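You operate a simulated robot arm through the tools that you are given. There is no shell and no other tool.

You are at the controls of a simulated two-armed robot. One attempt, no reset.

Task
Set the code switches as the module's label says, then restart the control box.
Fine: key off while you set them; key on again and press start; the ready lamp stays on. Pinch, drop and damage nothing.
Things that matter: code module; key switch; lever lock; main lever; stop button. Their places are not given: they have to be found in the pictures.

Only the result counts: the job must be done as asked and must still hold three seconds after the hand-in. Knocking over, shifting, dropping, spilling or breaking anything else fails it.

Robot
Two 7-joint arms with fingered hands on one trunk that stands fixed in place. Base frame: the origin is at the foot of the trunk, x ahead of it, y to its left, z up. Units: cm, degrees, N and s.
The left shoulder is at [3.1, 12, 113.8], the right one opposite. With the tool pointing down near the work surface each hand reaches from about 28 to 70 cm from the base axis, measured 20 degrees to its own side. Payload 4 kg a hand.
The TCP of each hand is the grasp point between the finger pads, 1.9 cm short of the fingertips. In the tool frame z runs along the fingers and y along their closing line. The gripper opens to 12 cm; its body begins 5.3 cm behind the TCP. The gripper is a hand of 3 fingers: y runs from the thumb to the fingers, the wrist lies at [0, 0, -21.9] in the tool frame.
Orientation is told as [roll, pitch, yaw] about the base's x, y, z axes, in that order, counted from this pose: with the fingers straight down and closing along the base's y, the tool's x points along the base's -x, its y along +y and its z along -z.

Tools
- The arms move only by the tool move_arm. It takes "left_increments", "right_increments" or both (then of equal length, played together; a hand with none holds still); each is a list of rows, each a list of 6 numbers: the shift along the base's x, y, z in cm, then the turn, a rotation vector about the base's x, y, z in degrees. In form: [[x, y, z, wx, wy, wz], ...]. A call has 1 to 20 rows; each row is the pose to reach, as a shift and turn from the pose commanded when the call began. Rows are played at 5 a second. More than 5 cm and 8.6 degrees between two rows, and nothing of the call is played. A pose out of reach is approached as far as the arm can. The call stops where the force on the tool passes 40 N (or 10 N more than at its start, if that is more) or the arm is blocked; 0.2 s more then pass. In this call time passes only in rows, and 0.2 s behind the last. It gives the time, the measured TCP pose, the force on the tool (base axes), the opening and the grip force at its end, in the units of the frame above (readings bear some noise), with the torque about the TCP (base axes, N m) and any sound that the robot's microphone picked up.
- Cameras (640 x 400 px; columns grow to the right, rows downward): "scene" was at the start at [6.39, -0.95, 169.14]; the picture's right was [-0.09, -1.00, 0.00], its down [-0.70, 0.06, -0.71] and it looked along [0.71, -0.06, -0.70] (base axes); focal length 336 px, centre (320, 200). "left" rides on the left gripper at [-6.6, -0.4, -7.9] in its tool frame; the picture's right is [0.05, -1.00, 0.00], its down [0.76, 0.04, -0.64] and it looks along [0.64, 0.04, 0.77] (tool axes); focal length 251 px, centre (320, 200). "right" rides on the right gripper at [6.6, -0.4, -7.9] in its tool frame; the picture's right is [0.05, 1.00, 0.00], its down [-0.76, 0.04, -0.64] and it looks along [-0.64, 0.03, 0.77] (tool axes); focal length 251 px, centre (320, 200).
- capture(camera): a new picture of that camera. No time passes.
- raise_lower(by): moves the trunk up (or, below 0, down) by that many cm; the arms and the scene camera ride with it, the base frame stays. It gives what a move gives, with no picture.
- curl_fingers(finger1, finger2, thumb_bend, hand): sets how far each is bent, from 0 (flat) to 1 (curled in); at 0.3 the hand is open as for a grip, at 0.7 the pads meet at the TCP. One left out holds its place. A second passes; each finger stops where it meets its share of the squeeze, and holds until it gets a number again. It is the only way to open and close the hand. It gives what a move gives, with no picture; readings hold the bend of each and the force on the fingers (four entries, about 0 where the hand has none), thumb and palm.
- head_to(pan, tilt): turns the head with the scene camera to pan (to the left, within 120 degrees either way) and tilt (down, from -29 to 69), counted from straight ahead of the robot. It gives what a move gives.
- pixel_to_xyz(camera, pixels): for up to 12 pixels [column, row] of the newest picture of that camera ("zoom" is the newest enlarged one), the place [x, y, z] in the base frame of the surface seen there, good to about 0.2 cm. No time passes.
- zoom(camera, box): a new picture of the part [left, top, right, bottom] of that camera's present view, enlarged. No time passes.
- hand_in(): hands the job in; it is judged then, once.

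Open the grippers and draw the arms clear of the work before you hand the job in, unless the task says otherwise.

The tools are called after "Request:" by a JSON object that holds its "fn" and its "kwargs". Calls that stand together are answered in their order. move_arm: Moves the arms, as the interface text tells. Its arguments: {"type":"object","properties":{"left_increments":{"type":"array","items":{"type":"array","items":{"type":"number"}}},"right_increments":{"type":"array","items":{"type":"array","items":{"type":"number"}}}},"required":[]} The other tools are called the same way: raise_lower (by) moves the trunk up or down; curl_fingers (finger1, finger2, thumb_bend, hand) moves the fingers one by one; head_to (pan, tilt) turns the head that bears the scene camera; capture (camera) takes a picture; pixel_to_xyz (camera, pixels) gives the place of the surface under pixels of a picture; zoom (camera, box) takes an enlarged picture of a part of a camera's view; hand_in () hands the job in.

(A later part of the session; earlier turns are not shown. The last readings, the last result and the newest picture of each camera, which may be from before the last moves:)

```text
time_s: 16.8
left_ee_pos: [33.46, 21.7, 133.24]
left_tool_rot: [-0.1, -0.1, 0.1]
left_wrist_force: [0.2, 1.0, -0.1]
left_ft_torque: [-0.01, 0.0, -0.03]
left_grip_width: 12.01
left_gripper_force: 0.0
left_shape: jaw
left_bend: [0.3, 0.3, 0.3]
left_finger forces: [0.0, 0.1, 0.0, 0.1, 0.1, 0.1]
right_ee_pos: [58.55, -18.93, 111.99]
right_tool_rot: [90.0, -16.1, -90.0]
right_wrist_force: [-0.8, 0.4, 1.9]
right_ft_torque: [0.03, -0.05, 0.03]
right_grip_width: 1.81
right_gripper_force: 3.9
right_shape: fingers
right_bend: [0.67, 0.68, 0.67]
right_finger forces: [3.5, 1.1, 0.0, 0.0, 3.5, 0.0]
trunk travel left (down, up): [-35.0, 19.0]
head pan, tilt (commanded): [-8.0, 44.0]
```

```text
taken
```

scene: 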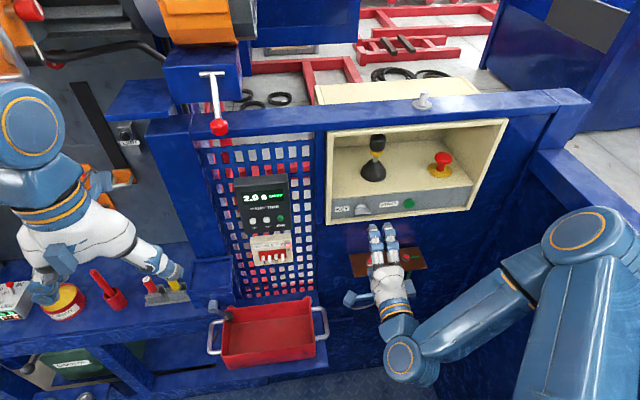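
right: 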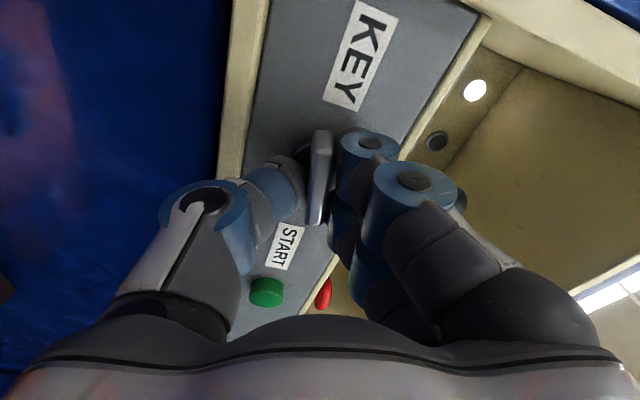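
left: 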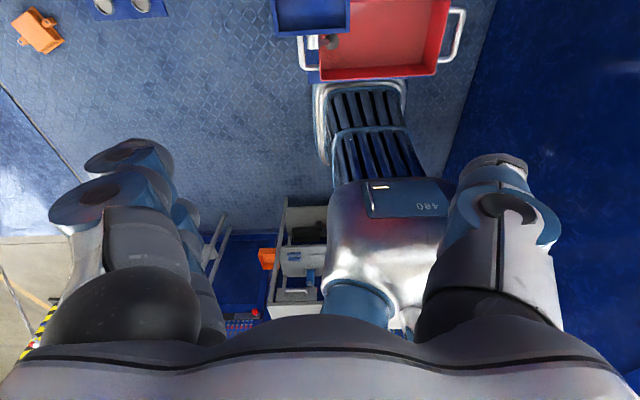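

The bow turned along with the hand (it remains vertical in the hand picture while the panel tilted); torque is small. I continue the turn to -56° total and look.

Request:
{"fn": "move_arm", "kwargs": {"right_increments": [[0, 0, 0, -8, 0, 0], [0, 0, 0, -16, 0, 0], [0, 0, 0, -24, 0, 0], [0, 0, 0, -32, 0, 0], [0, 0, 0, -40, 0, 0]]}}

Request:
{"fn": "capture", "kwargs": {"camera": "right"}}

```text
time_s: 18.0
left_ee_pos: [33.44, 21.77, 133.01]
left_tool_rot: [0.1, 0.0, -0.1]
left_wrist_force: [0.4, -0.4, 0.2]
left_ft_torque: [0.02, 0.0, -0.03]
left_grip_width: 11.98
left_gripper_force: 0.1
left_shape: jaw
left_bend: [0.3, 0.3, 0.3]
left_finger forces: [0.1, 0.0, 0.0, 0.1, 0.0, 0.0]
right_ee_pos: [58.67, -19.01, 111.98]
right_tool_rot: [90.0, -56.2, -90.0]
right_wrist_force: [-1.1, 4.1, 4.4]
right_ft_torque: [0.04, -0.04, 0.08]
right_grip_width: 1.77
right_gripper_force: 4.3
right_shape: fingers
right_bend: [0.67, 0.67, 0.68]
right_finger forces: [4.4, 2.7, 0.1, 0.1, 2.0, 0.1]
trunk travel left (down, up): [-35.0, 19.0]
head pan, tilt (commanded): [-8.0, 44.0]
```

```text
taken
```

right: 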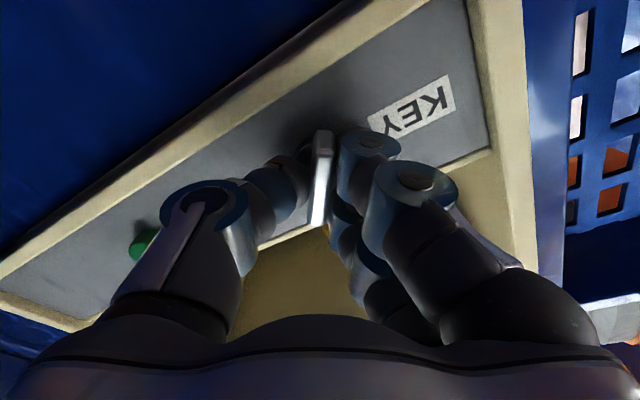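

The key keeps following with the hand at -56°. I continue to -90°.

Request:
{"fn": "move_arm", "kwargs": {"right_increments": [[0, 0, 0, -8, 0, 0], [0, 0, 0, -16, 0, 0], [0, 0, 0, -24, 0, 0], [0, 0, 0, -30, 0, 0], [0, 0, 0, -34, 0, 0]]}}

Request:
{"fn": "capture", "kwargs": {"camera": "right"}}

Request:
{"fn": "zoom", "kwargs": {"camera": "scene", "box": [320, 120, 460, 270]}}

```text
time_s: 19.2
left_ee_pos: [33.42, 21.76, 133.04]
left_tool_rot: [-0.1, 0.0, -0.1]
left_wrist_force: [-0.2, -0.2, -0.6]
left_ft_torque: [-0.03, 0.03, 0.01]
left_grip_width: 11.97
left_gripper_force: 0.1
left_shape: jaw
left_bend: [0.3, 0.3, 0.3]
left_finger forces: [0.0, 0.0, 0.0, 0.0, 0.0, 0.0]
right_ee_pos: [58.64, -18.91, 112.03]
right_tool_rot: [-98.0, -89.8, 98.2]
right_wrist_force: [-2.2, 6.5, 2.7]
right_ft_torque: [0.0, -0.02, 0.1]
right_grip_width: 1.77
right_gripper_force: 4.4
right_shape: fingers
right_bend: [0.66, 0.67, 0.68]
right_finger forces: [4.6, 3.3, 0.0, 0.1, 1.0, 0.0]
trunk travel left (down, up): [-35.0, 19.0]
head pan, tilt (commanded): [-8.0, 44.0]
```

```text
taken
```

right: 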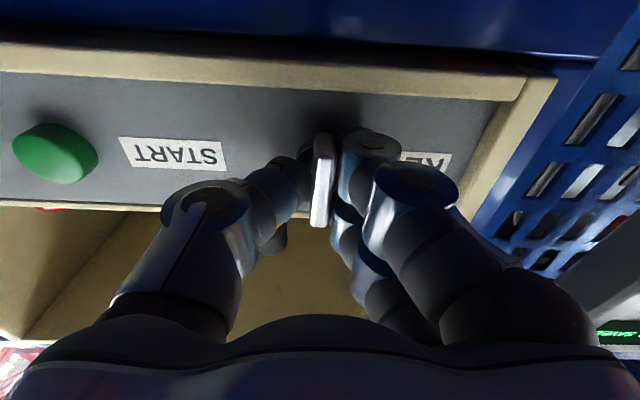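

```text
2.67 times, centred on (390, 195) of scene
```

zoom: 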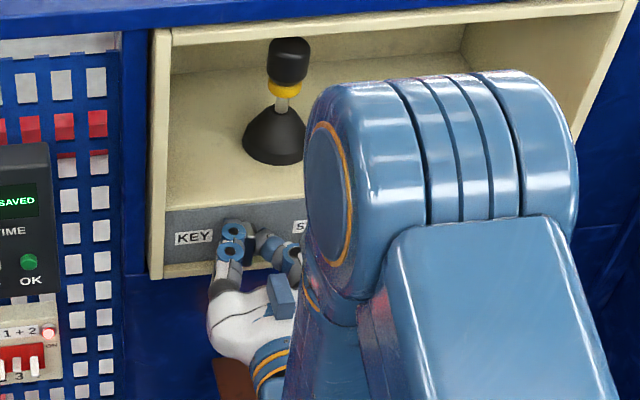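

The bow is now vertical. I check the module's lamp in the scene camera before releasing.

Request:
{"fn": "zoom", "kwargs": {"camera": "scene", "box": [230, 220, 330, 280]}}

Request:
{"fn": "zoom", "kwargs": {"camera": "right", "box": [200, 80, 480, 260]}}

```text
6.40 times, centred on (280, 250) of scene
```

zoom: 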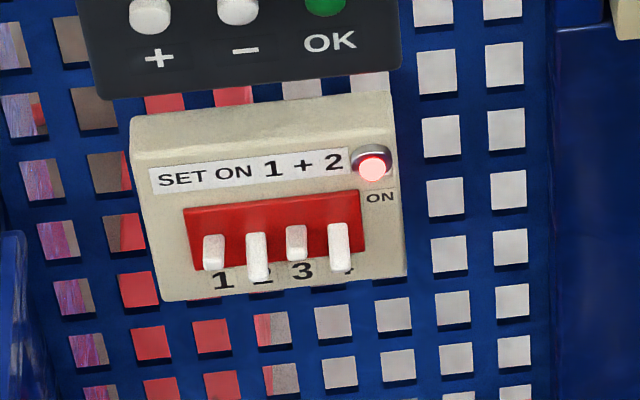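

```text
2.22 times, centred on (340, 170) of right
```

zoom: 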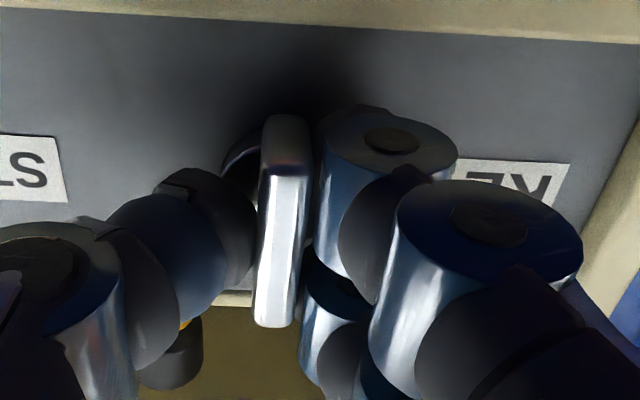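

The module lamp is still lit red. I release the key carefully and back off to view the POWER lamp.

Request:
{"fn": "curl_fingers", "kwargs": {"hand": "right", "finger1": 0.6, "finger2": 0.6, "thumb_bend": 0.6}}

Request:
{"fn": "move_arm", "kwargs": {"right_increments": [[-2, 0, 0, 0, 0, 0], [-5, 0, 0, 0, 0, 0], [-9, 0, 0, 0, 0, 0]]}}

Request:
{"fn": "capture", "kwargs": {"camera": "right"}}

Request:
{"fn": "zoom", "kwargs": {"camera": "right", "box": [150, 60, 500, 230]}}

```text
time_s: 20.2
left_ee_pos: [33.41, 21.71, 133.08]
left_tool_rot: [0.0, 0.1, 0.0]
left_wrist_force: [-0.8, -0.5, 0.0]
left_ft_torque: [0.01, 0.01, -0.03]
left_grip_width: 11.98
left_gripper_force: 0.1
left_shape: jaw
left_bend: [0.3, 0.3, 0.3]
left_finger forces: [0.1, 0.0, 0.0, 0.1, 0.0, 0.1]
right_ee_pos: [58.71, -19.02, 111.99]
right_tool_rot: [42.2, -90.0, -42.2]
right_wrist_force: [-0.5, 0.6, 0.0]
right_ft_torque: [-0.02, 0.01, 0.06]
right_grip_width: 3.76
right_gripper_force: 1.0
right_shape: fingers
right_bend: [0.6, 0.6, 0.6]
right_finger forces: [0.6, 0.7, 0.0, 0.1, 0.1, 0.0]
trunk travel left (down, up): [-35.0, 19.0]
head pan, tilt (commanded): [-8.0, 44.0]
```

```text
time_s: 21.0
left_ee_pos: [33.32, 21.63, 133.04]
left_tool_rot: [0.0, 0.0, 0.0]
left_wrist_force: [0.0, 0.8, -0.4]
left_ft_torque: [-0.04, -0.01, 0.0]
left_grip_width: 12.0
left_gripper_force: 0.1
left_shape: jaw
left_bend: [0.3, 0.3, 0.3]
left_finger forces: [0.0, 0.0, 0.0, 0.1, 0.0, 0.0]
right_ee_pos: [49.55, -19.12, 111.79]
right_tool_rot: [164.4, -89.9, -164.3]
right_wrist_force: [0.0, -0.5, 0.0]
right_ft_torque: [-0.01, 0.01, -0.01]
right_grip_width: 3.74
right_gripper_force: 0.0
right_shape: fingers
right_bend: [0.6, 0.6, 0.6]
right_finger forces: [0.1, 0.0, 0.0, 0.1, 0.0, 0.0]
trunk travel left (down, up): [-35.0, 19.0]
head pan, tilt (commanded): [-8.0, 44.0]
```

```text
taken
```

right: 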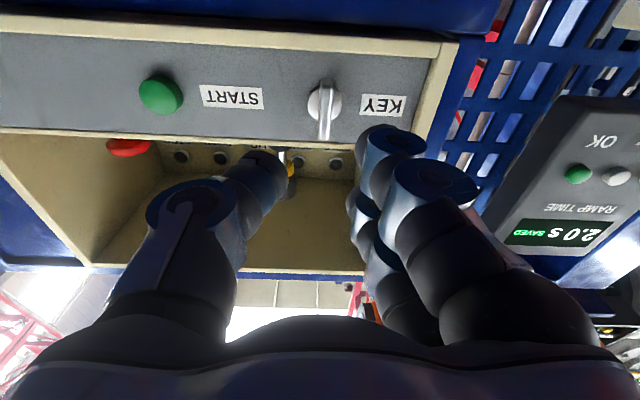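

```text
1.83 times, centred on (325, 145) of right
```

zoom: 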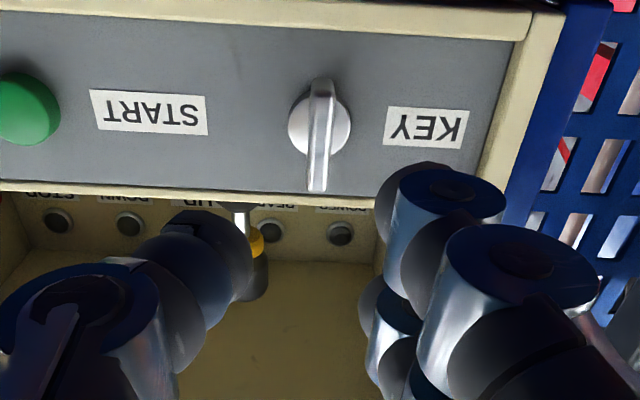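

POWER is now dark, so the key is off (bow vertical). Before bringing the left hand to the code module I check the heights of the red tray and the blue tray nearby.

Request:
{"fn": "capture", "kwargs": {"camera": "scene"}}

Request:
{"fn": "pixel_to_xyz", "kwargs": {"camera": "scene", "pixels": [[225, 315], [222, 365], [310, 357], [310, 305], [210, 340], [228, 312], [213, 303], [195, 260], [230, 262], [200, 290], [325, 330], [232, 290]]}}

Request:
{"fn": "zoom", "kwargs": {"camera": "scene", "box": [180, 230, 340, 380]}}

```text
taken
```

scene: 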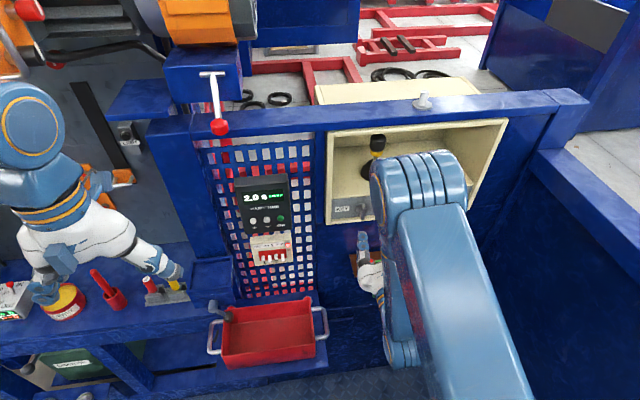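

```text
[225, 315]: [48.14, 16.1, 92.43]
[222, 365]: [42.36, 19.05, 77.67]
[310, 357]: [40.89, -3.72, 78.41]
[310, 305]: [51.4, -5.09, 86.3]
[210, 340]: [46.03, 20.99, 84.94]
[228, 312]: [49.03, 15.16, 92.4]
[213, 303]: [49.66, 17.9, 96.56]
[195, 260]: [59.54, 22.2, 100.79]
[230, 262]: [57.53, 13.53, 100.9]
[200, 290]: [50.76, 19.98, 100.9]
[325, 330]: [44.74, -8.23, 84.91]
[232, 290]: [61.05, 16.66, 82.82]
```

```text
2.67 times, centred on (260, 305) of scene
```

zoom: 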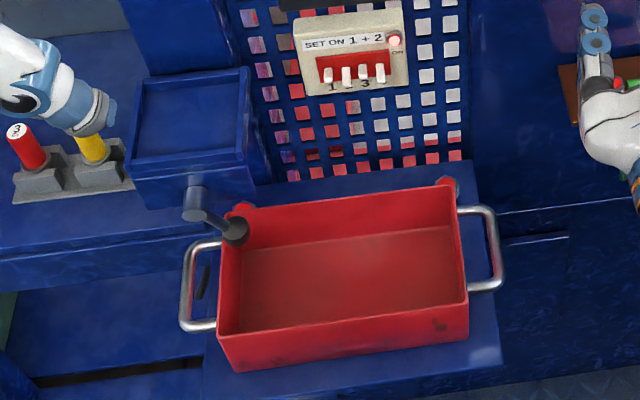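

The red tray rim is at z≈86 and the blue tray at y≥13, z≈101, so a forward-pointing left hand at y≈2, z≈102 stays clear. I move the right hand aside and bring the left hand round to point forward in front of the module.

Request:
{"fn": "move_arm", "kwargs": {"left_increments": [[1, -1.5, -1.5, 0, -7.5, 0], [2, -3, -3, 0, -15, 0], [3, -4.5, -5, 0, -22.5, 0], [4, -6, -7, 0, -30, 0], [5, -7.5, -9, 0, -37.5, 0], [6, -9, -11, 0, -45, 0], [7, -10.5, -13, 0, -52.5, 0], [8, -12, -15, 0, -60, 0], [9, -13.5, -17.5, 0, -67.5, 0], [10, -15, -20, 0, -75, 0], [11, -17, -23, 0, -82.5, 0], [12, -18.5, -26, 0, -90, 0]], "right_increments": [[-1, -1, 0, 0, 0, 0], [-2, -2, 0, 0, 0, 0], [-3, -3, 0, 0, 0, 0], [-4, -4, 0, 0, 0, 0], [-4, -5, 0, 0, 0, 0], [-4, -6, 0, 0, 0, 0], [-4, -7, 0, 0, 0, 0], [-4, -8, 0, 0, 0, 0], [-4, -9, 0, 0, 0, 0], [-4, -10, 0, 0, 0, 0], [-4, -11, 0, 0, 0, 0], [-4, -12, 0, 0, 0, 0]]}}

Request:
{"fn": "capture", "kwargs": {"camera": "left"}}

Request:
{"fn": "capture", "kwargs": {"camera": "scene"}}

```text
time_s: 23.0
left_ee_pos: [43.32, -4.2, 134.63]
left_tool_rot: [-77.4, -45.5, 54.3]
left_wrist_force: [1.1, 0.8, -0.6]
left_ft_torque: [-0.03, -0.05, -0.1]
left_grip_width: 12.0
left_gripper_force: 0.0
left_shape: jaw
left_bend: [0.3, 0.3, 0.3]
left_finger forces: [0.1, 0.0, 0.0, 0.0, 0.1, 0.1]
left hand out of reach, approached as far as the arm can: row 5, 6, 7, 8, 9
right_ee_pos: [46.19, -27.09, 112.01]
right_tool_rot: [-45.5, -89.9, 45.6]
right_wrist_force: [0.2, 0.0, 0.5]
right_ft_torque: [-0.01, 0.01, -0.02]
right_grip_width: 3.78
right_gripper_force: 0.0
right_shape: fingers
right_bend: [0.6, 0.6, 0.6]
right_finger forces: [0.0, 0.0, 0.0, 0.1, 0.1, 0.0]
trunk travel left (down, up): [-35.0, 19.0]
head pan, tilt (commanded): [-8.0, 44.0]
stopped in row 9 (left hand): the arm was blocked; the commanded pose is now the measured one
```

```text
taken
```

left: 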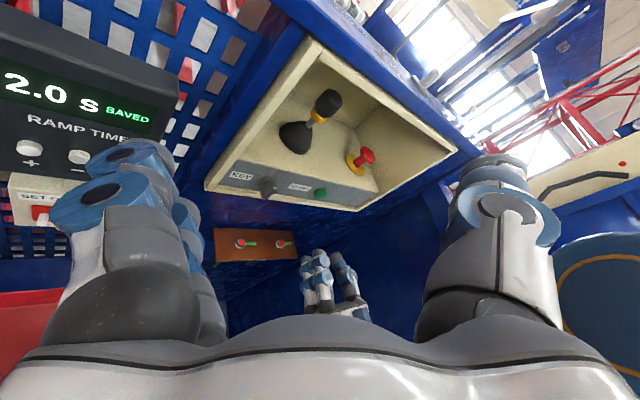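

```text
taken
```

scene: 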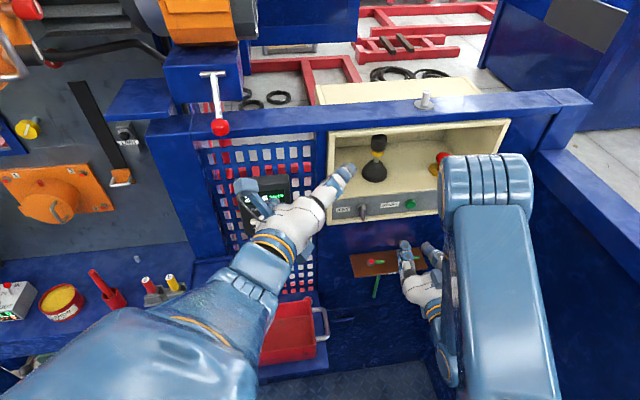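

The left arm swung into an odd posture and stopped without contact (pointing forward-right, rolled about 45°). From here I bring it down in front of the module while turning it to point straight forward.

Request:
{"fn": "move_arm", "kwargs": {"left_increments": [[0.3, 0.6, -2.2, 3.4, -1.5, 1.8], [0.5, 1.1, -4.4, 6.8, -3.1, 3.7], [0.7, 1.6, -6.6, 10.2, -4.6, 5.5], [0.9, 2.1, -8.8, 13.6, -6.1, 7.3], [1.1, 2.6, -11, 17.0, -7.7, 9.2], [1.4, 3.1, -13.3, 20.5, -9.2, 11.0]]}}

Request:
{"fn": "capture", "kwargs": {"camera": "scene"}}

```text
time_s: 24.4
left_ee_pos: [44.6, -1.5, 121.37]
left_tool_rot: [-71.2, -67.9, 60.3]
left_wrist_force: [1.0, -0.1, 0.1]
left_ft_torque: [0.0, -0.01, 0.03]
left_grip_width: 11.97
left_gripper_force: 0.2
left_shape: jaw
left_bend: [0.3, 0.3, 0.3]
left_finger forces: [0.0, 0.0, 0.0, 0.0, 0.0, 0.0]
left hand out of reach, approached as far as the arm can: row 1, 2, 3, 4, 5, 6
right_ee_pos: [45.72, -27.56, 112.01]
right_tool_rot: [88.4, -90.1, -88.4]
right_wrist_force: [-0.1, 0.1, 0.2]
right_ft_torque: [-0.02, 0.03, 0.01]
right_grip_width: 3.8
right_gripper_force: 0.2
right_shape: fingers
right_bend: [0.6, 0.6, 0.6]
right_finger forces: [0.1, 0.1, 0.0, 0.0, 0.0, 0.0]
trunk travel left (down, up): [-35.0, 19.0]
head pan, tilt (commanded): [-8.0, 44.0]
```

```text
taken
```

scene: 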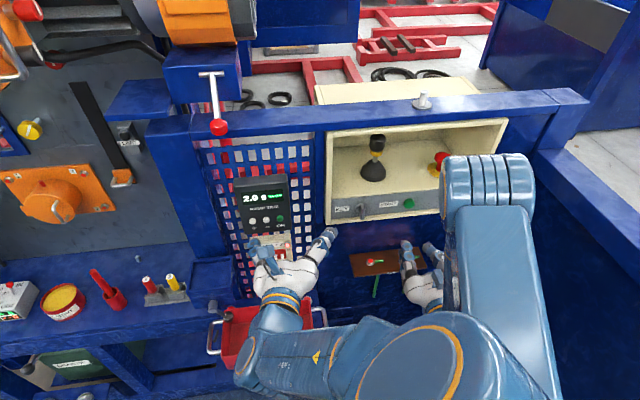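

The left elbow has swung across toward the right arm, which is not safe. I measure where that elbow is before moving anything.

Request:
{"fn": "pixel_to_xyz", "kwargs": {"camera": "scene", "pixels": [[415, 370], [440, 335], [330, 355], [255, 360], [480, 350], [460, 250], [500, 300], [545, 390], [490, 180], [380, 390]]}}

Request:
{"fn": "head_to", "kwargs": {"pan": 0, "tilt": 69}}

Request:
{"fn": "capture", "kwargs": {"camera": "scene"}}

```text
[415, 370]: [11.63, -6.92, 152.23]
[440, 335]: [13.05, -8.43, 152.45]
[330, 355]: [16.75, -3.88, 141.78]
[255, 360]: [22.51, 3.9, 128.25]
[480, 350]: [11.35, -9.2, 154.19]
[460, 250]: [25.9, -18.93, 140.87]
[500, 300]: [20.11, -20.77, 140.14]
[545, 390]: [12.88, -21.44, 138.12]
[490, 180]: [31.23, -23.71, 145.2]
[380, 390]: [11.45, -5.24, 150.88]
```

```text
time_s: 25.3
left_ee_pos: [44.52, -1.5, 121.37]
left_tool_rot: [-71.3, -68.1, 60.5]
left_wrist_force: [-0.5, -0.5, 0.8]
left_ft_torque: [0.0, 0.01, 0.02]
left_grip_width: 12.01
left_gripper_force: 0.1
left_shape: jaw
left_bend: [0.3, 0.3, 0.3]
left_finger forces: [0.0, 0.1, 0.0, 0.0, 0.0, 0.0]
right_ee_pos: [45.72, -27.59, 112.02]
right_tool_rot: [146.5, -90.1, -146.4]
right_wrist_force: [0.3, 0.3, 0.4]
right_ft_torque: [-0.01, 0.02, 0.02]
right_grip_width: 3.8
right_gripper_force: 0.0
right_shape: fingers
right_bend: [0.6, 0.6, 0.6]
right_finger forces: [0.0, 0.1, 0.0, 0.0, 0.1, 0.0]
trunk travel left (down, up): [-35.0, 19.0]
head pan, tilt (commanded): [0.0, 68.8]
```

```text
taken
```

scene: 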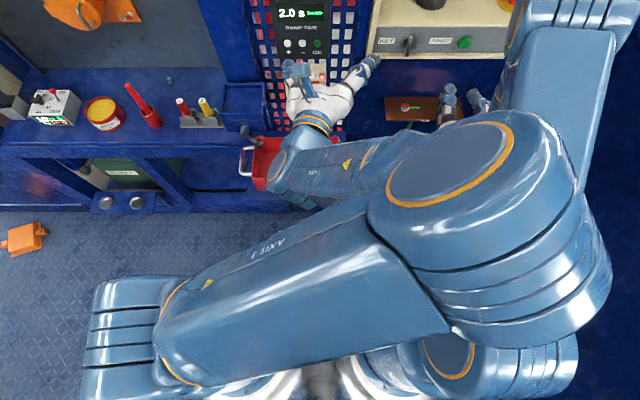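

The left elbow lies at about (11,-7,150), across the body. I reverse the last left move step by step to unwind it.

Request:
{"fn": "move_arm", "kwargs": {"left_increments": [[-0.3, -0.5, 2.3, -3.5, 1.5, -1.8], [-0.5, -1.0, 4.5, -6.9, 3.1, -3.7], [-0.7, -1.5, 6.7, -10.3, 4.6, -5.5], [-0.9, -2.0, 8.9, -13.7, 6.1, -7.3], [-1.1, -2.6, 11.1, -17.1, 7.7, -9.2], [-1.4, -3.1, 13.3, -20.5, 9.2, -11.0]]}}

Request:
{"fn": "capture", "kwargs": {"camera": "scene"}}

```text
time_s: 26.7
left_ee_pos: [43.18, -4.64, 134.74]
left_tool_rot: [-77.3, -45.6, 54.2]
left_wrist_force: [0.1, 0.3, -0.2]
left_ft_torque: [-0.01, 0.01, -0.04]
left_grip_width: 11.98
left_gripper_force: 0.0
left_shape: jaw
left_bend: [0.3, 0.3, 0.3]
left_finger forces: [0.0, 0.0, 0.0, 0.0, 0.1, 0.1]
left hand out of reach, approached as far as the arm can: row 1, 2, 3, 4
right_ee_pos: [45.82, -27.58, 112.07]
right_tool_rot: [-88.1, -89.9, 88.0]
right_wrist_force: [-0.3, 0.6, -0.2]
right_ft_torque: [-0.01, 0.03, -0.02]
right_grip_width: 3.79
right_gripper_force: 0.1
right_shape: fingers
right_bend: [0.6, 0.6, 0.6]
right_finger forces: [0.1, 0.0, 0.0, 0.1, 0.0, 0.0]
trunk travel left (down, up): [-35.0, 19.0]
head pan, tilt (commanded): [0.0, 68.8]
```

```text
taken
```

scene: 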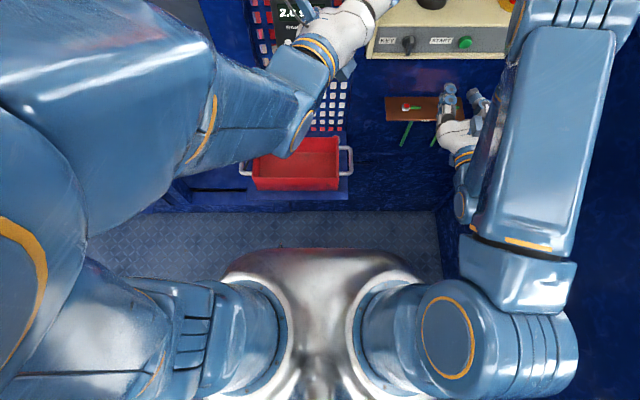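

The left elbow is back on the left. The wrists are too close to the shoulders for good reach, so I will lower the trunk (also giving the camera a more frontal view). First I raise the right hand by 20 cm so it stays clear.

Request:
{"fn": "move_arm", "kwargs": {"right_increments": [[0, -0.5, 3, 0, 0, 0], [0, -1, 6, 0, 0, 0], [0, -1.5, 9, 0, 0, 0], [0, -2, 12, 0, 0, 0], [0, -2.5, 15, 0, 0, 0], [0, -3, 18, 0, 0, 0], [0, -3, 20, 0, 0, 0]]}}

Request:
{"fn": "capture", "kwargs": {"camera": "scene"}}

```text
time_s: 28.3
left_ee_pos: [43.03, -4.74, 134.87]
left_tool_rot: [-77.3, -45.7, 54.4]
left_wrist_force: [-0.5, -0.5, 0.1]
left_ft_torque: [0.03, -0.04, 0.02]
left_grip_width: 11.98
left_gripper_force: 0.1
left_shape: jaw
left_bend: [0.3, 0.3, 0.3]
left_finger forces: [0.0, 0.1, 0.0, 0.0, 0.1, 0.1]
right_ee_pos: [46.16, -30.83, 132.24]
right_tool_rot: [125.7, -89.9, -125.6]
right_wrist_force: [-0.2, -0.4, -0.2]
right_ft_torque: [-0.02, 0.0, 0.02]
right_grip_width: 3.76
right_gripper_force: 0.1
right_shape: fingers
right_bend: [0.6, 0.6, 0.6]
right_finger forces: [0.0, 0.0, 0.1, 0.0, 0.0, 0.0]
right hand out of reach, approached as far as the arm can: row 3, 4, 5, 6, 7
trunk travel left (down, up): [-35.0, 19.0]
head pan, tilt (commanded): [0.0, 68.8]
```

```text
taken
```

scene: 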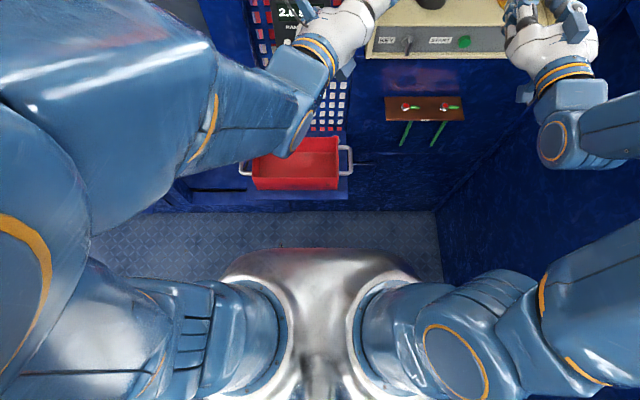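

The right elbow has moved outward to the right. I pan right to check its distance to the side wall before lowering.

Request:
{"fn": "head_to", "kwargs": {"pan": -60, "tilt": 45}}

Request:
{"fn": "capture", "kwargs": {"camera": "scene"}}

Request:
{"fn": "pixel_to_xyz", "kwargs": {"camera": "scene", "pixels": [[350, 100], [420, 150], [450, 200], [300, 120], [400, 80], [500, 150], [250, 120], [350, 200], [200, 100], [560, 200], [420, 250], [300, 200]]}}

```text
time_s: 29.6
left_ee_pos: [43.1, -4.73, 134.73]
left_tool_rot: [-77.3, -45.7, 54.4]
left_wrist_force: [-0.7, 0.3, -0.4]
left_ft_torque: [0.03, -0.01, -0.01]
left_grip_width: 11.99
left_gripper_force: 0.0
left_shape: jaw
left_bend: [0.3, 0.3, 0.3]
left_finger forces: [0.1, 0.0, 0.0, 0.0, 0.0, 0.0]
right_ee_pos: [46.34, -30.71, 132.1]
right_tool_rot: [174.1, -89.9, -174.0]
right_wrist_force: [-0.2, 1.1, -0.2]
right_ft_torque: [-0.03, -0.02, 0.02]
right_grip_width: 3.78
right_gripper_force: 0.0
right_shape: fingers
right_bend: [0.6, 0.6, 0.6]
right_finger forces: [0.0, 0.1, 0.0, 0.1, 0.1, 0.0]
trunk travel left (down, up): [-35.0, 19.0]
head pan, tilt (commanded): [-60.0, 45.0]
```

```text
taken
```

scene: 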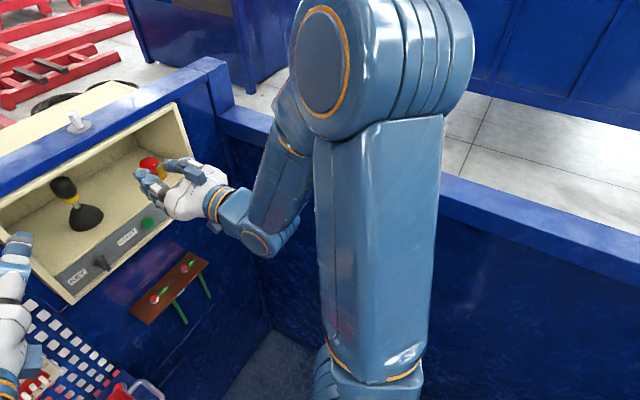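

```text
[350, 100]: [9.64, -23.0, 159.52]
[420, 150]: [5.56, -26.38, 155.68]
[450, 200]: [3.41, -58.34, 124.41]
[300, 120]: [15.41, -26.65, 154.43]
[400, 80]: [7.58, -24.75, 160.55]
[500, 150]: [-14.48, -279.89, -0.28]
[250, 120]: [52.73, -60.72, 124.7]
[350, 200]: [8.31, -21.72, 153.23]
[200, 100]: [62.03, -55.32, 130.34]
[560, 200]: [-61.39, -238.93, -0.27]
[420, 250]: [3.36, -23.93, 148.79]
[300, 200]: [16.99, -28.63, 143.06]
```

The right elbow is high at about (8,-26,160), far from the wall at y≈-60. I lower the trunk by 30 cm and look again.

Request:
{"fn": "raise_lower", "kwargs": {"by": -30}}

Request:
{"fn": "head_to", "kwargs": {"pan": -8, "tilt": 25}}

Request:
{"fn": "capture", "kwargs": {"camera": "scene"}}

```text
time_s: 32.6
left_ee_pos: [43.25, -4.71, 104.57]
left_tool_rot: [-77.2, -45.6, 54.4]
left_wrist_force: [-0.5, -0.1, -0.3]
left_ft_torque: [0.01, 0.02, 0.0]
left_grip_width: 12.02
left_gripper_force: 0.0
left_shape: jaw
left_bend: [0.3, 0.3, 0.3]
left_finger forces: [0.1, 0.0, 0.0, 0.1, 0.0, 0.0]
right_ee_pos: [46.21, -30.73, 102.15]
right_tool_rot: [162.8, -90.0, -162.7]
right_wrist_force: [0.3, -0.4, -0.6]
right_ft_torque: [0.02, -0.02, -0.01]
right_grip_width: 3.79
right_gripper_force: 0.0
right_shape: fingers
right_bend: [0.6, 0.6, 0.6]
right_finger forces: [0.0, 0.1, 0.0, 0.0, 0.1, 0.1]
trunk travel left (down, up): [-5.0, 49.0]
head pan, tilt (commanded): [-60.0, 45.0]
```

```text
time_s: 33.8
left_ee_pos: [43.18, -4.85, 104.75]
left_tool_rot: [-77.4, -45.7, 54.4]
left_wrist_force: [0.2, 0.7, 0.6]
left_ft_torque: [-0.02, 0.02, 0.0]
left_grip_width: 12.02
left_gripper_force: 0.0
left_shape: jaw
left_bend: [0.3, 0.3, 0.3]
left_finger forces: [0.0, 0.0, 0.0, 0.1, 0.0, 0.0]
right_ee_pos: [46.23, -30.79, 102.14]
right_tool_rot: [151.8, -89.9, -151.6]
right_wrist_force: [0.8, -0.1, -0.2]
right_ft_torque: [-0.02, 0.02, -0.02]
right_grip_width: 3.8
right_gripper_force: 0.1
right_shape: fingers
right_bend: [0.6, 0.6, 0.6]
right_finger forces: [0.1, 0.0, 0.0, 0.1, 0.1, 0.0]
trunk travel left (down, up): [-5.0, 49.0]
head pan, tilt (commanded): [-8.0, 25.0]
```

```text
taken
```

scene: 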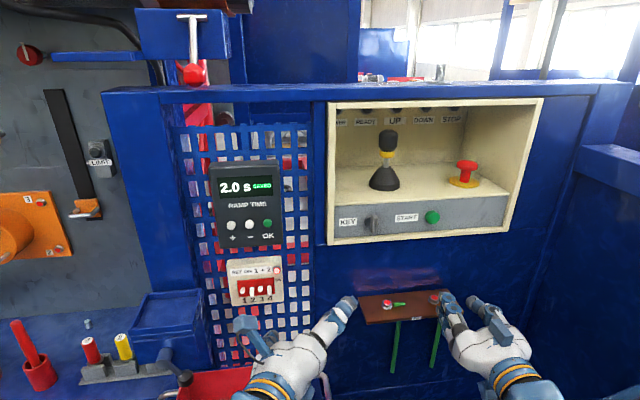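

Now there is a frontal view: module at (255,285), key at (370,222), lamps on the back wall at row ~115. I zoom on all.

Request:
{"fn": "zoom", "kwargs": {"camera": "scene", "box": [215, 245, 295, 315]}}

Request:
{"fn": "zoom", "kwargs": {"camera": "scene", "box": [325, 95, 545, 245]}}

Request:
{"fn": "pixel_to_xyz", "kwargs": {"camera": "scene", "pixels": [[232, 265], [283, 260], [235, 303], [284, 298], [242, 292], [250, 292], [260, 292], [269, 292], [277, 270], [260, 282], [225, 240], [270, 236]]}}

```text
5.71 times, centred on (255, 280) of scene
```

zoom: 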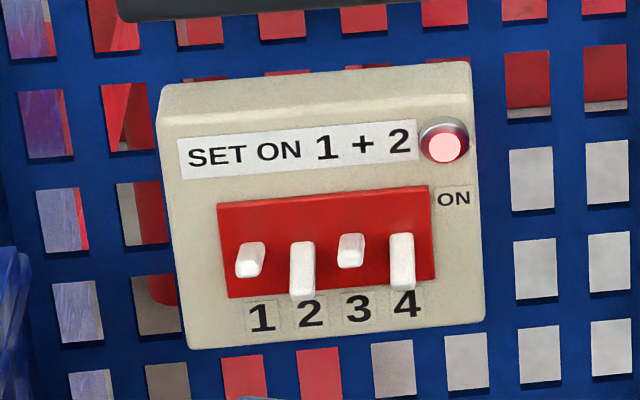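

```text
2.67 times, centred on (435, 170) of scene
```

zoom: 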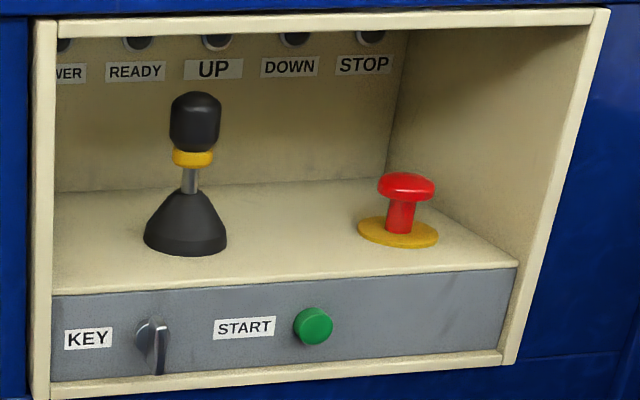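

```text
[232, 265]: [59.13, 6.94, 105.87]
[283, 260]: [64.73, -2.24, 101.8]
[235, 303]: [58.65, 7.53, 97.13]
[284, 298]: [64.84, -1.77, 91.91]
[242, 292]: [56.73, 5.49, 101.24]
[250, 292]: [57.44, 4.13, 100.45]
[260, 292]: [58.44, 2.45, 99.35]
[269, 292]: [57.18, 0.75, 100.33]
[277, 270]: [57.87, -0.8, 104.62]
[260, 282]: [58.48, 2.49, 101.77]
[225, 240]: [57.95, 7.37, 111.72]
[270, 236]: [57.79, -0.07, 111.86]
```

Lever 1 and 3 are up (ON), 2 and 4 down; target is 1, 2 up and 3, 4 down. I zoom tightly on the levers for accurate coordinates.

Request:
{"fn": "zoom", "kwargs": {"camera": "scene", "box": [235, 275, 285, 306]}}

Request:
{"fn": "pixel_to_xyz", "kwargs": {"camera": "zoom", "pixels": [[90, 100], [90, 140], [185, 95], [185, 190], [275, 90], [275, 130], [372, 85], [372, 180], [135, 60], [135, 140], [320, 130], [230, 130]]}}

```text
12.80 times, centred on (260, 290) of scene
```

zoom: 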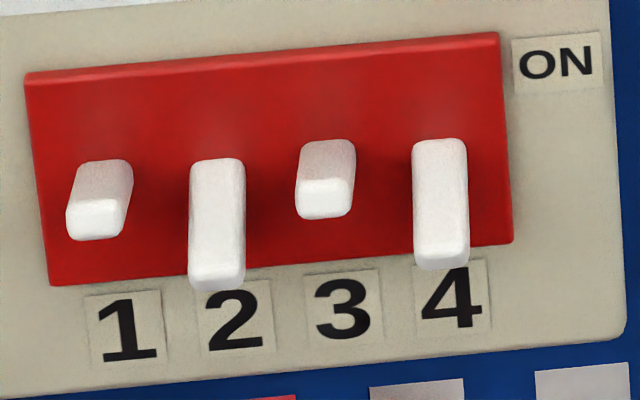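

```text
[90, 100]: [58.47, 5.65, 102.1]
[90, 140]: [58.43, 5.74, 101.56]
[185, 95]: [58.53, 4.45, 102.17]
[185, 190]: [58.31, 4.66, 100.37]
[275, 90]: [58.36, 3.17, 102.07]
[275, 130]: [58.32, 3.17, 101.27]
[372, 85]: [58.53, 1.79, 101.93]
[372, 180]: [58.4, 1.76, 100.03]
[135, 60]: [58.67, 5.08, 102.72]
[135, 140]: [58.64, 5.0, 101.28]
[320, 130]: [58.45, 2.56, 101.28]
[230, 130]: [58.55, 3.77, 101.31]
```

Now I query the lever tips themselves at zoom pixels (98,215), (217,270), (325,200), (441,250) and their upper parts.

Request:
{"fn": "pixel_to_xyz", "kwargs": {"camera": "zoom", "pixels": [[95, 220], [100, 185], [217, 275], [217, 200], [217, 170], [324, 203], [327, 165], [441, 255], [441, 180], [441, 150], [66, 200], [130, 200]]}}

```text
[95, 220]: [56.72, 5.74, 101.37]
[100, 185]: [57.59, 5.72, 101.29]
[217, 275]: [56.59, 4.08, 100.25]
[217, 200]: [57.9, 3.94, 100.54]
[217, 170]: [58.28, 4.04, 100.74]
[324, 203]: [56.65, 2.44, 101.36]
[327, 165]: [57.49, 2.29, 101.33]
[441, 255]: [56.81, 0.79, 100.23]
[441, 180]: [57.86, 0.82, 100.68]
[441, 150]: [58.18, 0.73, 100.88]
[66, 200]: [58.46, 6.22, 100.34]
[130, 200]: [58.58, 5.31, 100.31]
```

Lever tips are at x≈56.7 with y = 5.74, 4.05, 2.4, 0.8 (levers 1–4), z≈101.4 when up and ≈100.3 when down. I shape the left hand into a single pointing finger: thumb and finger2 curled in, finger1 extended.

Request:
{"fn": "curl_fingers", "kwargs": {"hand": "left", "finger1": 0.45, "finger2": 1.0, "thumb_bend": 1.0}}

Request:
{"fn": "capture", "kwargs": {"camera": "left"}}

Request:
{"fn": "zoom", "kwargs": {"camera": "scene", "box": [200, 270, 400, 400]}}

```text
time_s: 34.8
left_ee_pos: [43.1, -4.86, 104.65]
left_tool_rot: [-77.4, -45.7, 54.4]
left_wrist_force: [0.2, 0.4, 0.0]
left_ft_torque: [0.0, -0.01, 0.01]
left_grip_width: 3.68
left_gripper_force: 0.1
left_shape: fingers
left_bend: [0.45, 0.98, 0.98]
left_finger forces: [0.1, 0.0, 0.0, 0.1, 0.0, 0.0]
right_ee_pos: [46.22, -30.8, 102.02]
right_tool_rot: [153.9, -90.0, -153.7]
right_wrist_force: [0.4, 0.4, -0.1]
right_ft_torque: [0.01, 0.0, -0.02]
right_grip_width: 3.79
right_gripper_force: 0.1
right_shape: fingers
right_bend: [0.6, 0.6, 0.6]
right_finger forces: [0.0, 0.0, 0.0, 0.1, 0.0, 0.0]
trunk travel left (down, up): [-5.0, 49.0]
head pan, tilt (commanded): [-8.0, 25.0]
```

```text
taken
```

left: 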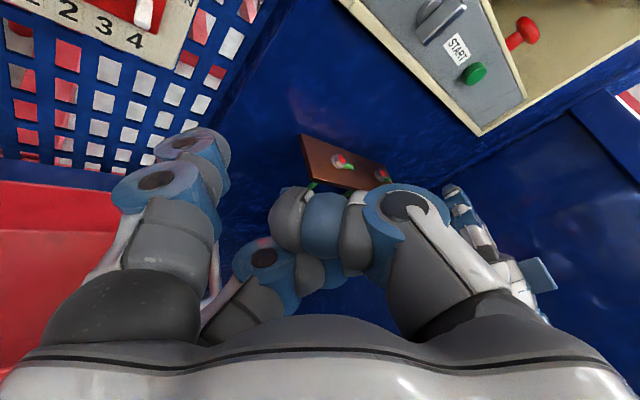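

```text
3.08 times, centred on (300, 335) of scene
```

zoom: 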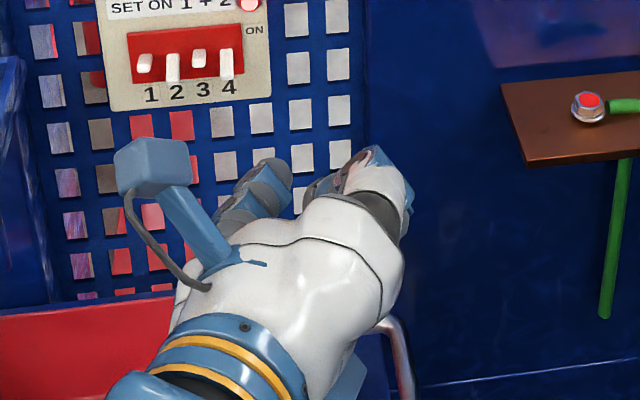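

I measure the finger tip, the curled finger and the thumb in the left picture at (200,135), (262,250) and (290,215) to learn the shape in the tool frame.

Request:
{"fn": "pixel_to_xyz", "kwargs": {"camera": "left", "pixels": [[200, 132], [215, 150], [185, 138], [150, 180], [225, 180], [262, 245], [240, 260], [290, 210], [275, 225], [325, 215], [400, 200], [160, 140]]}}

Request:
{"fn": "zoom", "kwargs": {"camera": "left", "box": [100, 100, 460, 330]}}

```text
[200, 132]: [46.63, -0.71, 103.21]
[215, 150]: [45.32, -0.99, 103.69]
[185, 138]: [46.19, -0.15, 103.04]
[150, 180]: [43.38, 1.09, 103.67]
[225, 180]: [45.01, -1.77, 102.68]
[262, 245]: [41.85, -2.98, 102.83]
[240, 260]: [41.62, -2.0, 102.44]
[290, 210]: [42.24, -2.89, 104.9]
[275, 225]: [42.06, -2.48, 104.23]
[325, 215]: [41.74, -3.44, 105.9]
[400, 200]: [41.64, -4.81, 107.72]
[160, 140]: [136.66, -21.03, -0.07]
```

```text
1.74 times, centred on (280, 215) of left
```

zoom: 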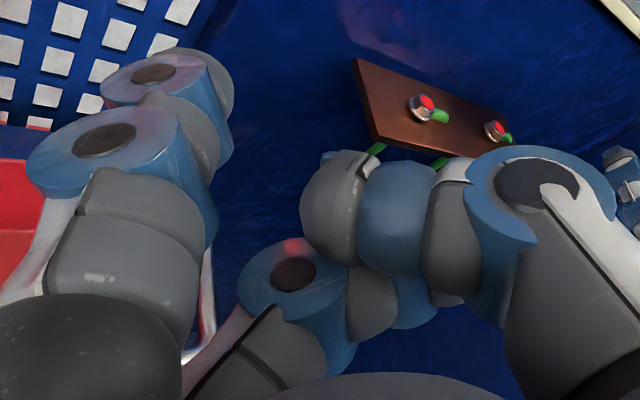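

Finger1 tip extends about 4 cm beyond the curled others. I now rotate the left hand to level (pointing forward and 25° to the right) with its tip about 3 cm in front of the levers.

Request:
{"fn": "move_arm", "kwargs": {"left_increments": [[0.7, 0.6, -0.2, 4.5, -3.3, -0.2], [1.5, 1.2, -0.5, 8.9, -6.6, -0.4], [2.2, 1.8, -0.7, 13.4, -10, -0.7], [3, 2.4, -1.0, 17.9, -13.3, -0.9], [3.7, 3.0, -1.2, 22.3, -16.6, -1.1], [4.5, 3.6, -1.5, 26.8, -20, -1.4], [5.2, 4.2, -1.7, 31.2, -23.3, -1.6], [6, 4.75, -1.95, 35.7, -26.6, -1.8]]}}

Request:
{"fn": "capture", "kwargs": {"camera": "scene"}}

Request:
{"fn": "capture", "kwargs": {"camera": "left"}}

```text
time_s: 36.6
left_ee_pos: [49.17, -0.05, 102.64]
left_tool_rot: [112.1, -89.8, -136.9]
left_wrist_force: [0.3, 0.3, -0.6]
left_ft_torque: [-0.02, 0.0, 0.01]
left_grip_width: 3.7
left_gripper_force: 0.0
left_shape: fingers
left_bend: [0.45, 0.98, 0.98]
left_finger forces: [0.0, 0.0, 0.1, 0.0, 0.0, 0.1]
right_ee_pos: [46.29, -30.83, 102.1]
right_tool_rot: [109.4, -90.1, -109.3]
right_wrist_force: [0.1, 0.8, 0.4]
right_ft_torque: [0.02, 0.0, 0.02]
right_grip_width: 3.79
right_gripper_force: 0.0
right_shape: fingers
right_bend: [0.6, 0.6, 0.6]
right_finger forces: [0.0, 0.1, 0.0, 0.0, 0.1, 0.1]
trunk travel left (down, up): [-5.0, 49.0]
head pan, tilt (commanded): [-8.0, 25.0]
```

```text
taken
```

scene: 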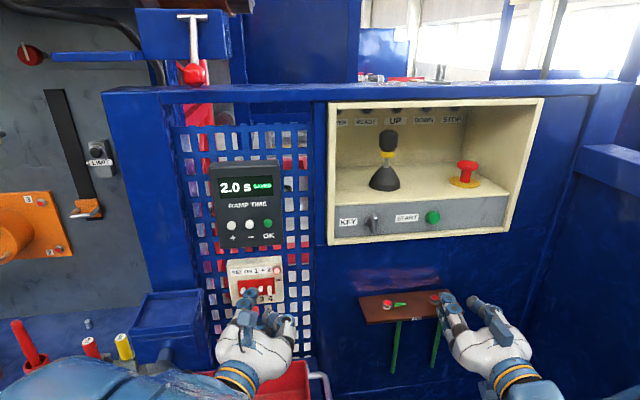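

```text
taken
```

left: 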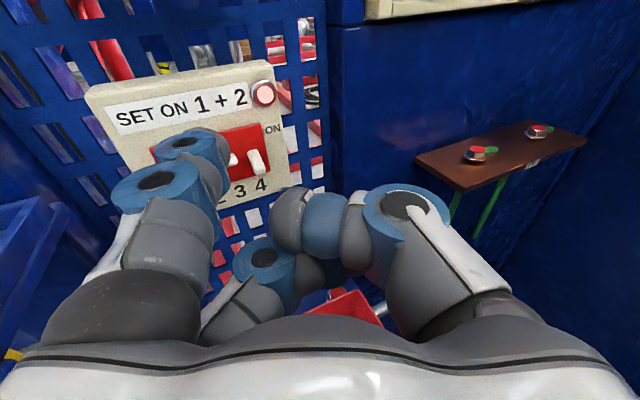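

The left hand reached the pose. I zoom on both pictures to measure the fingertip relative to the levers.

Request:
{"fn": "zoom", "kwargs": {"camera": "left", "box": [90, 70, 330, 220]}}

Request:
{"fn": "pixel_to_xyz", "kwargs": {"camera": "left", "pixels": [[200, 130], [215, 145], [222, 160], [180, 142], [205, 165], [165, 145], [216, 180], [190, 128]]}}

Request:
{"fn": "zoom", "kwargs": {"camera": "scene", "box": [210, 250, 310, 340]}}

Request:
{"fn": "pixel_to_xyz", "kwargs": {"camera": "zoom", "pixels": [[210, 255], [230, 260], [250, 275], [220, 280], [245, 250], [200, 270], [240, 290], [260, 290]]}}

```text
2.67 times, centred on (210, 145) of left
```

zoom: 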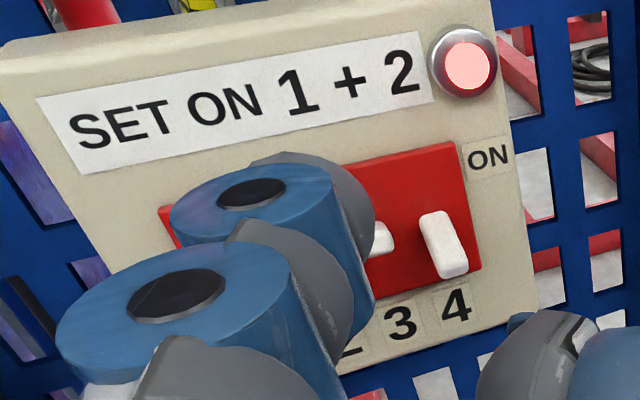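

```text
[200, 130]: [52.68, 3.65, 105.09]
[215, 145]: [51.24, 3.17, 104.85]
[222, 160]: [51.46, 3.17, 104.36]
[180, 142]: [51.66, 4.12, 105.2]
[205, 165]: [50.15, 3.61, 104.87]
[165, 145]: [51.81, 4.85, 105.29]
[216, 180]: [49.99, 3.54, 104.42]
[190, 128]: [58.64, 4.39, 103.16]
```

```text
4.44 times, centred on (260, 295) of scene
```

zoom: 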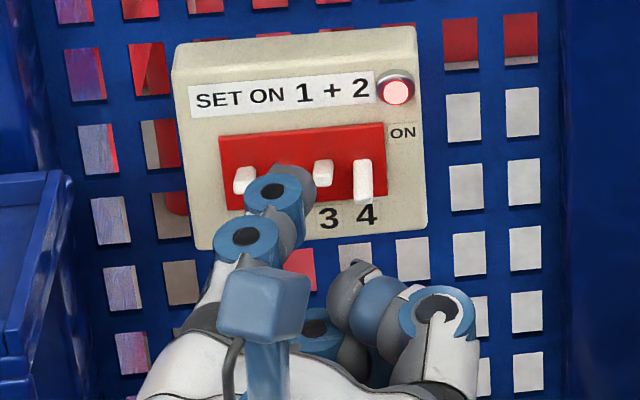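

```text
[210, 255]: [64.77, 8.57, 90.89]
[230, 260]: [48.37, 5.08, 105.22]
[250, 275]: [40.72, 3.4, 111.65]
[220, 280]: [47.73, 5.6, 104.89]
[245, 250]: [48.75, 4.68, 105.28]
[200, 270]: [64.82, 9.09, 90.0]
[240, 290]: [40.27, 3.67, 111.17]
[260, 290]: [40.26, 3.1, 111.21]
```

I query the grey fingertip in the scene zoom at (280–312,168–205).

Request:
{"fn": "pixel_to_xyz", "kwargs": {"camera": "zoom", "pixels": [[285, 170], [295, 172], [305, 180], [310, 190], [305, 200], [300, 195], [290, 235], [275, 175], [272, 190], [298, 220], [312, 180], [290, 165]]}}

Request:
{"fn": "zoom", "kwargs": {"camera": "scene", "box": [255, 275, 295, 310]}}

```text
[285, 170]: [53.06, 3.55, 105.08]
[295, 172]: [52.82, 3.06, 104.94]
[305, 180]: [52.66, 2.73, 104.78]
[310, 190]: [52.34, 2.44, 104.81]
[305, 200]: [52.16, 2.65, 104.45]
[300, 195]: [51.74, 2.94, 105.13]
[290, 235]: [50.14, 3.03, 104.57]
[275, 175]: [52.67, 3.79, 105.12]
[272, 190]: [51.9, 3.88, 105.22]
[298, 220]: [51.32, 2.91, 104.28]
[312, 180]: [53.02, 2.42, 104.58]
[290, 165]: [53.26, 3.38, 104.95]
```

```text
11.43 times, centred on (275, 292) of scene
```

zoom: 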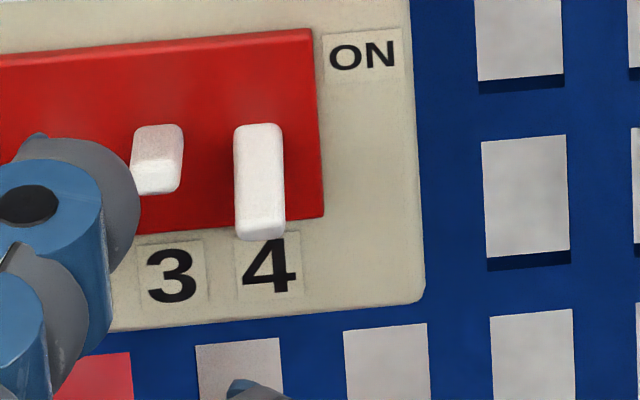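

Fingertip end is near (53.3, 2.9), spanning z≈103.3–105.1. I move it forward above lever 3, keeping 1.3 cm above it.

Request:
{"fn": "move_arm", "kwargs": {"left_increments": [[1.2, -0.4, 0, 0, 0, 0], [2.4, -0.8, 0, 0, 0, 0], [3.4, -1.1, 0, 0, 0, 0], [4.2, -1.1, 0, 0, 0, 0]]}}

Request:
{"fn": "zoom", "kwargs": {"camera": "left", "box": [90, 70, 330, 220]}}

Request:
{"fn": "zoom", "kwargs": {"camera": "scene", "box": [220, 250, 300, 320]}}

```text
time_s: 37.6
left_ee_pos: [53.47, -1.01, 102.77]
left_tool_rot: [115.6, -89.7, -140.4]
left_wrist_force: [0.0, 0.2, 0.3]
left_ft_torque: [0.0, 0.03, 0.01]
left_grip_width: 3.68
left_gripper_force: 0.0
left_shape: fingers
left_bend: [0.45, 0.98, 0.98]
left_finger forces: [0.0, 0.0, 0.0, 0.0, 0.0, 0.1]
right_ee_pos: [46.2, -30.84, 102.11]
right_tool_rot: [148.5, -90.0, -148.4]
right_wrist_force: [1.1, -0.6, 0.7]
right_ft_torque: [0.03, 0.02, -0.01]
right_grip_width: 3.81
right_gripper_force: 0.0
right_shape: fingers
right_bend: [0.6, 0.6, 0.6]
right_finger forces: [0.0, 0.0, 0.0, 0.1, 0.0, 0.0]
trunk travel left (down, up): [-5.0, 49.0]
head pan, tilt (commanded): [-8.0, 25.0]
```

```text
2.67 times, centred on (210, 145) of left
```

zoom: 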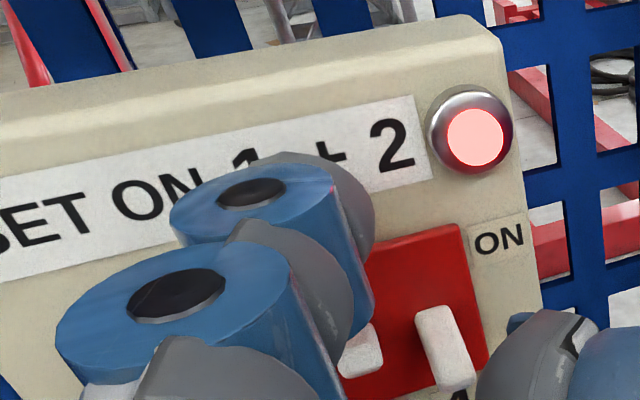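

```text
5.71 times, centred on (260, 285) of scene
```

zoom: 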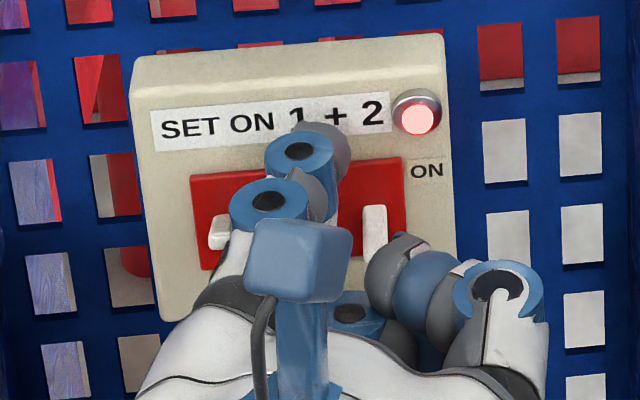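

The tip is above lever 3 and lever 4 is visible to its right. I measure tip points in this zoom picture.

Request:
{"fn": "pixel_to_xyz", "kwargs": {"camera": "zoom", "pixels": [[310, 127], [325, 132], [340, 142], [347, 160], [338, 175], [300, 150], [275, 148], [330, 200], [395, 255], [410, 240], [430, 250], [375, 215]]}}

```text
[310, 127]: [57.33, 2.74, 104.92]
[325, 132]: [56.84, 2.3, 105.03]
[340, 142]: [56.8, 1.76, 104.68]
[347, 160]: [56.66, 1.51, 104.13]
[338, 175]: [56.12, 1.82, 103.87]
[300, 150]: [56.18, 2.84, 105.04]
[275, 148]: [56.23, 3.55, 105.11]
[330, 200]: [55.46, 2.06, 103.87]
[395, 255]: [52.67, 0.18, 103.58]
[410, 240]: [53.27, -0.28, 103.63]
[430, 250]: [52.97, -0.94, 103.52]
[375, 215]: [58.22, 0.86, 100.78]
```

Coverage is y≈1.5–3.4 over lever 3 (2.05–2.75). I press down 2.4 cm slowly.

Request:
{"fn": "move_arm", "kwargs": {"left_increments": [[0, 0, -0.5, 0, 0, 0], [0, 0, -1.0, 0, 0, 0], [0, 0, -1.4, 0, 0, 0], [0, 0, -1.7, 0, 0, 0], [0, 0, -2.0, 0, 0, 0], [0, 0, -2.2, 0, 0, 0], [0, 0, -2.4, 0, 0, 0]]}}

Request:
{"fn": "zoom", "kwargs": {"camera": "scene", "box": [220, 250, 300, 320]}}

Request:
{"fn": "zoom", "kwargs": {"camera": "left", "box": [90, 70, 330, 220]}}

```text
time_s: 39.2
left_ee_pos: [53.44, -1.17, 100.29]
left_tool_rot: [123.1, -89.7, -147.9]
left_wrist_force: [0.8, -0.5, -0.2]
left_ft_torque: [-0.01, 0.0, 0.01]
left_grip_width: 3.69
left_gripper_force: 0.1
left_shape: fingers
left_bend: [0.45, 0.98, 0.98]
left_finger forces: [0.0, 0.1, 0.0, 0.0, 0.0, 0.0]
right_ee_pos: [46.37, -30.85, 102.04]
right_tool_rot: [147.8, -90.0, -147.7]
right_wrist_force: [-0.3, -0.5, 0.5]
right_ft_torque: [0.03, 0.02, 0.02]
right_grip_width: 3.82
right_gripper_force: 0.0
right_shape: fingers
right_bend: [0.6, 0.6, 0.6]
right_finger forces: [0.0, 0.1, 0.0, 0.0, 0.0, 0.0]
trunk travel left (down, up): [-5.0, 49.0]
head pan, tilt (commanded): [-8.0, 25.0]
```

```text
5.71 times, centred on (260, 285) of scene
```

zoom: 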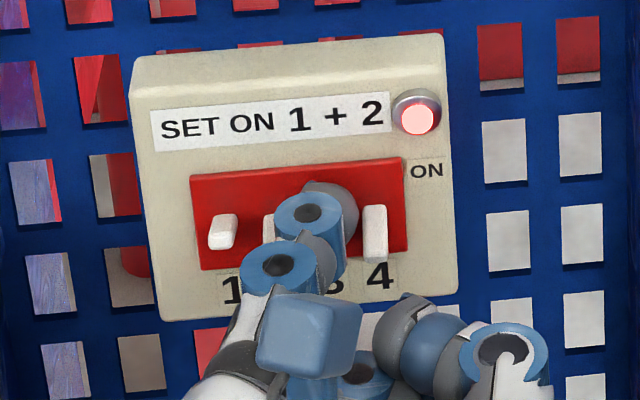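

```text
2.67 times, centred on (210, 145) of left
```

zoom: 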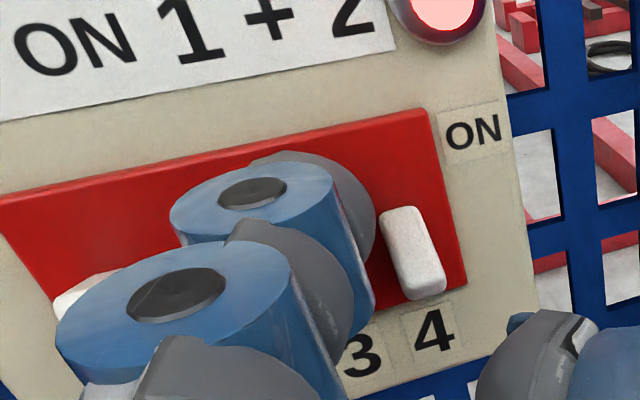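

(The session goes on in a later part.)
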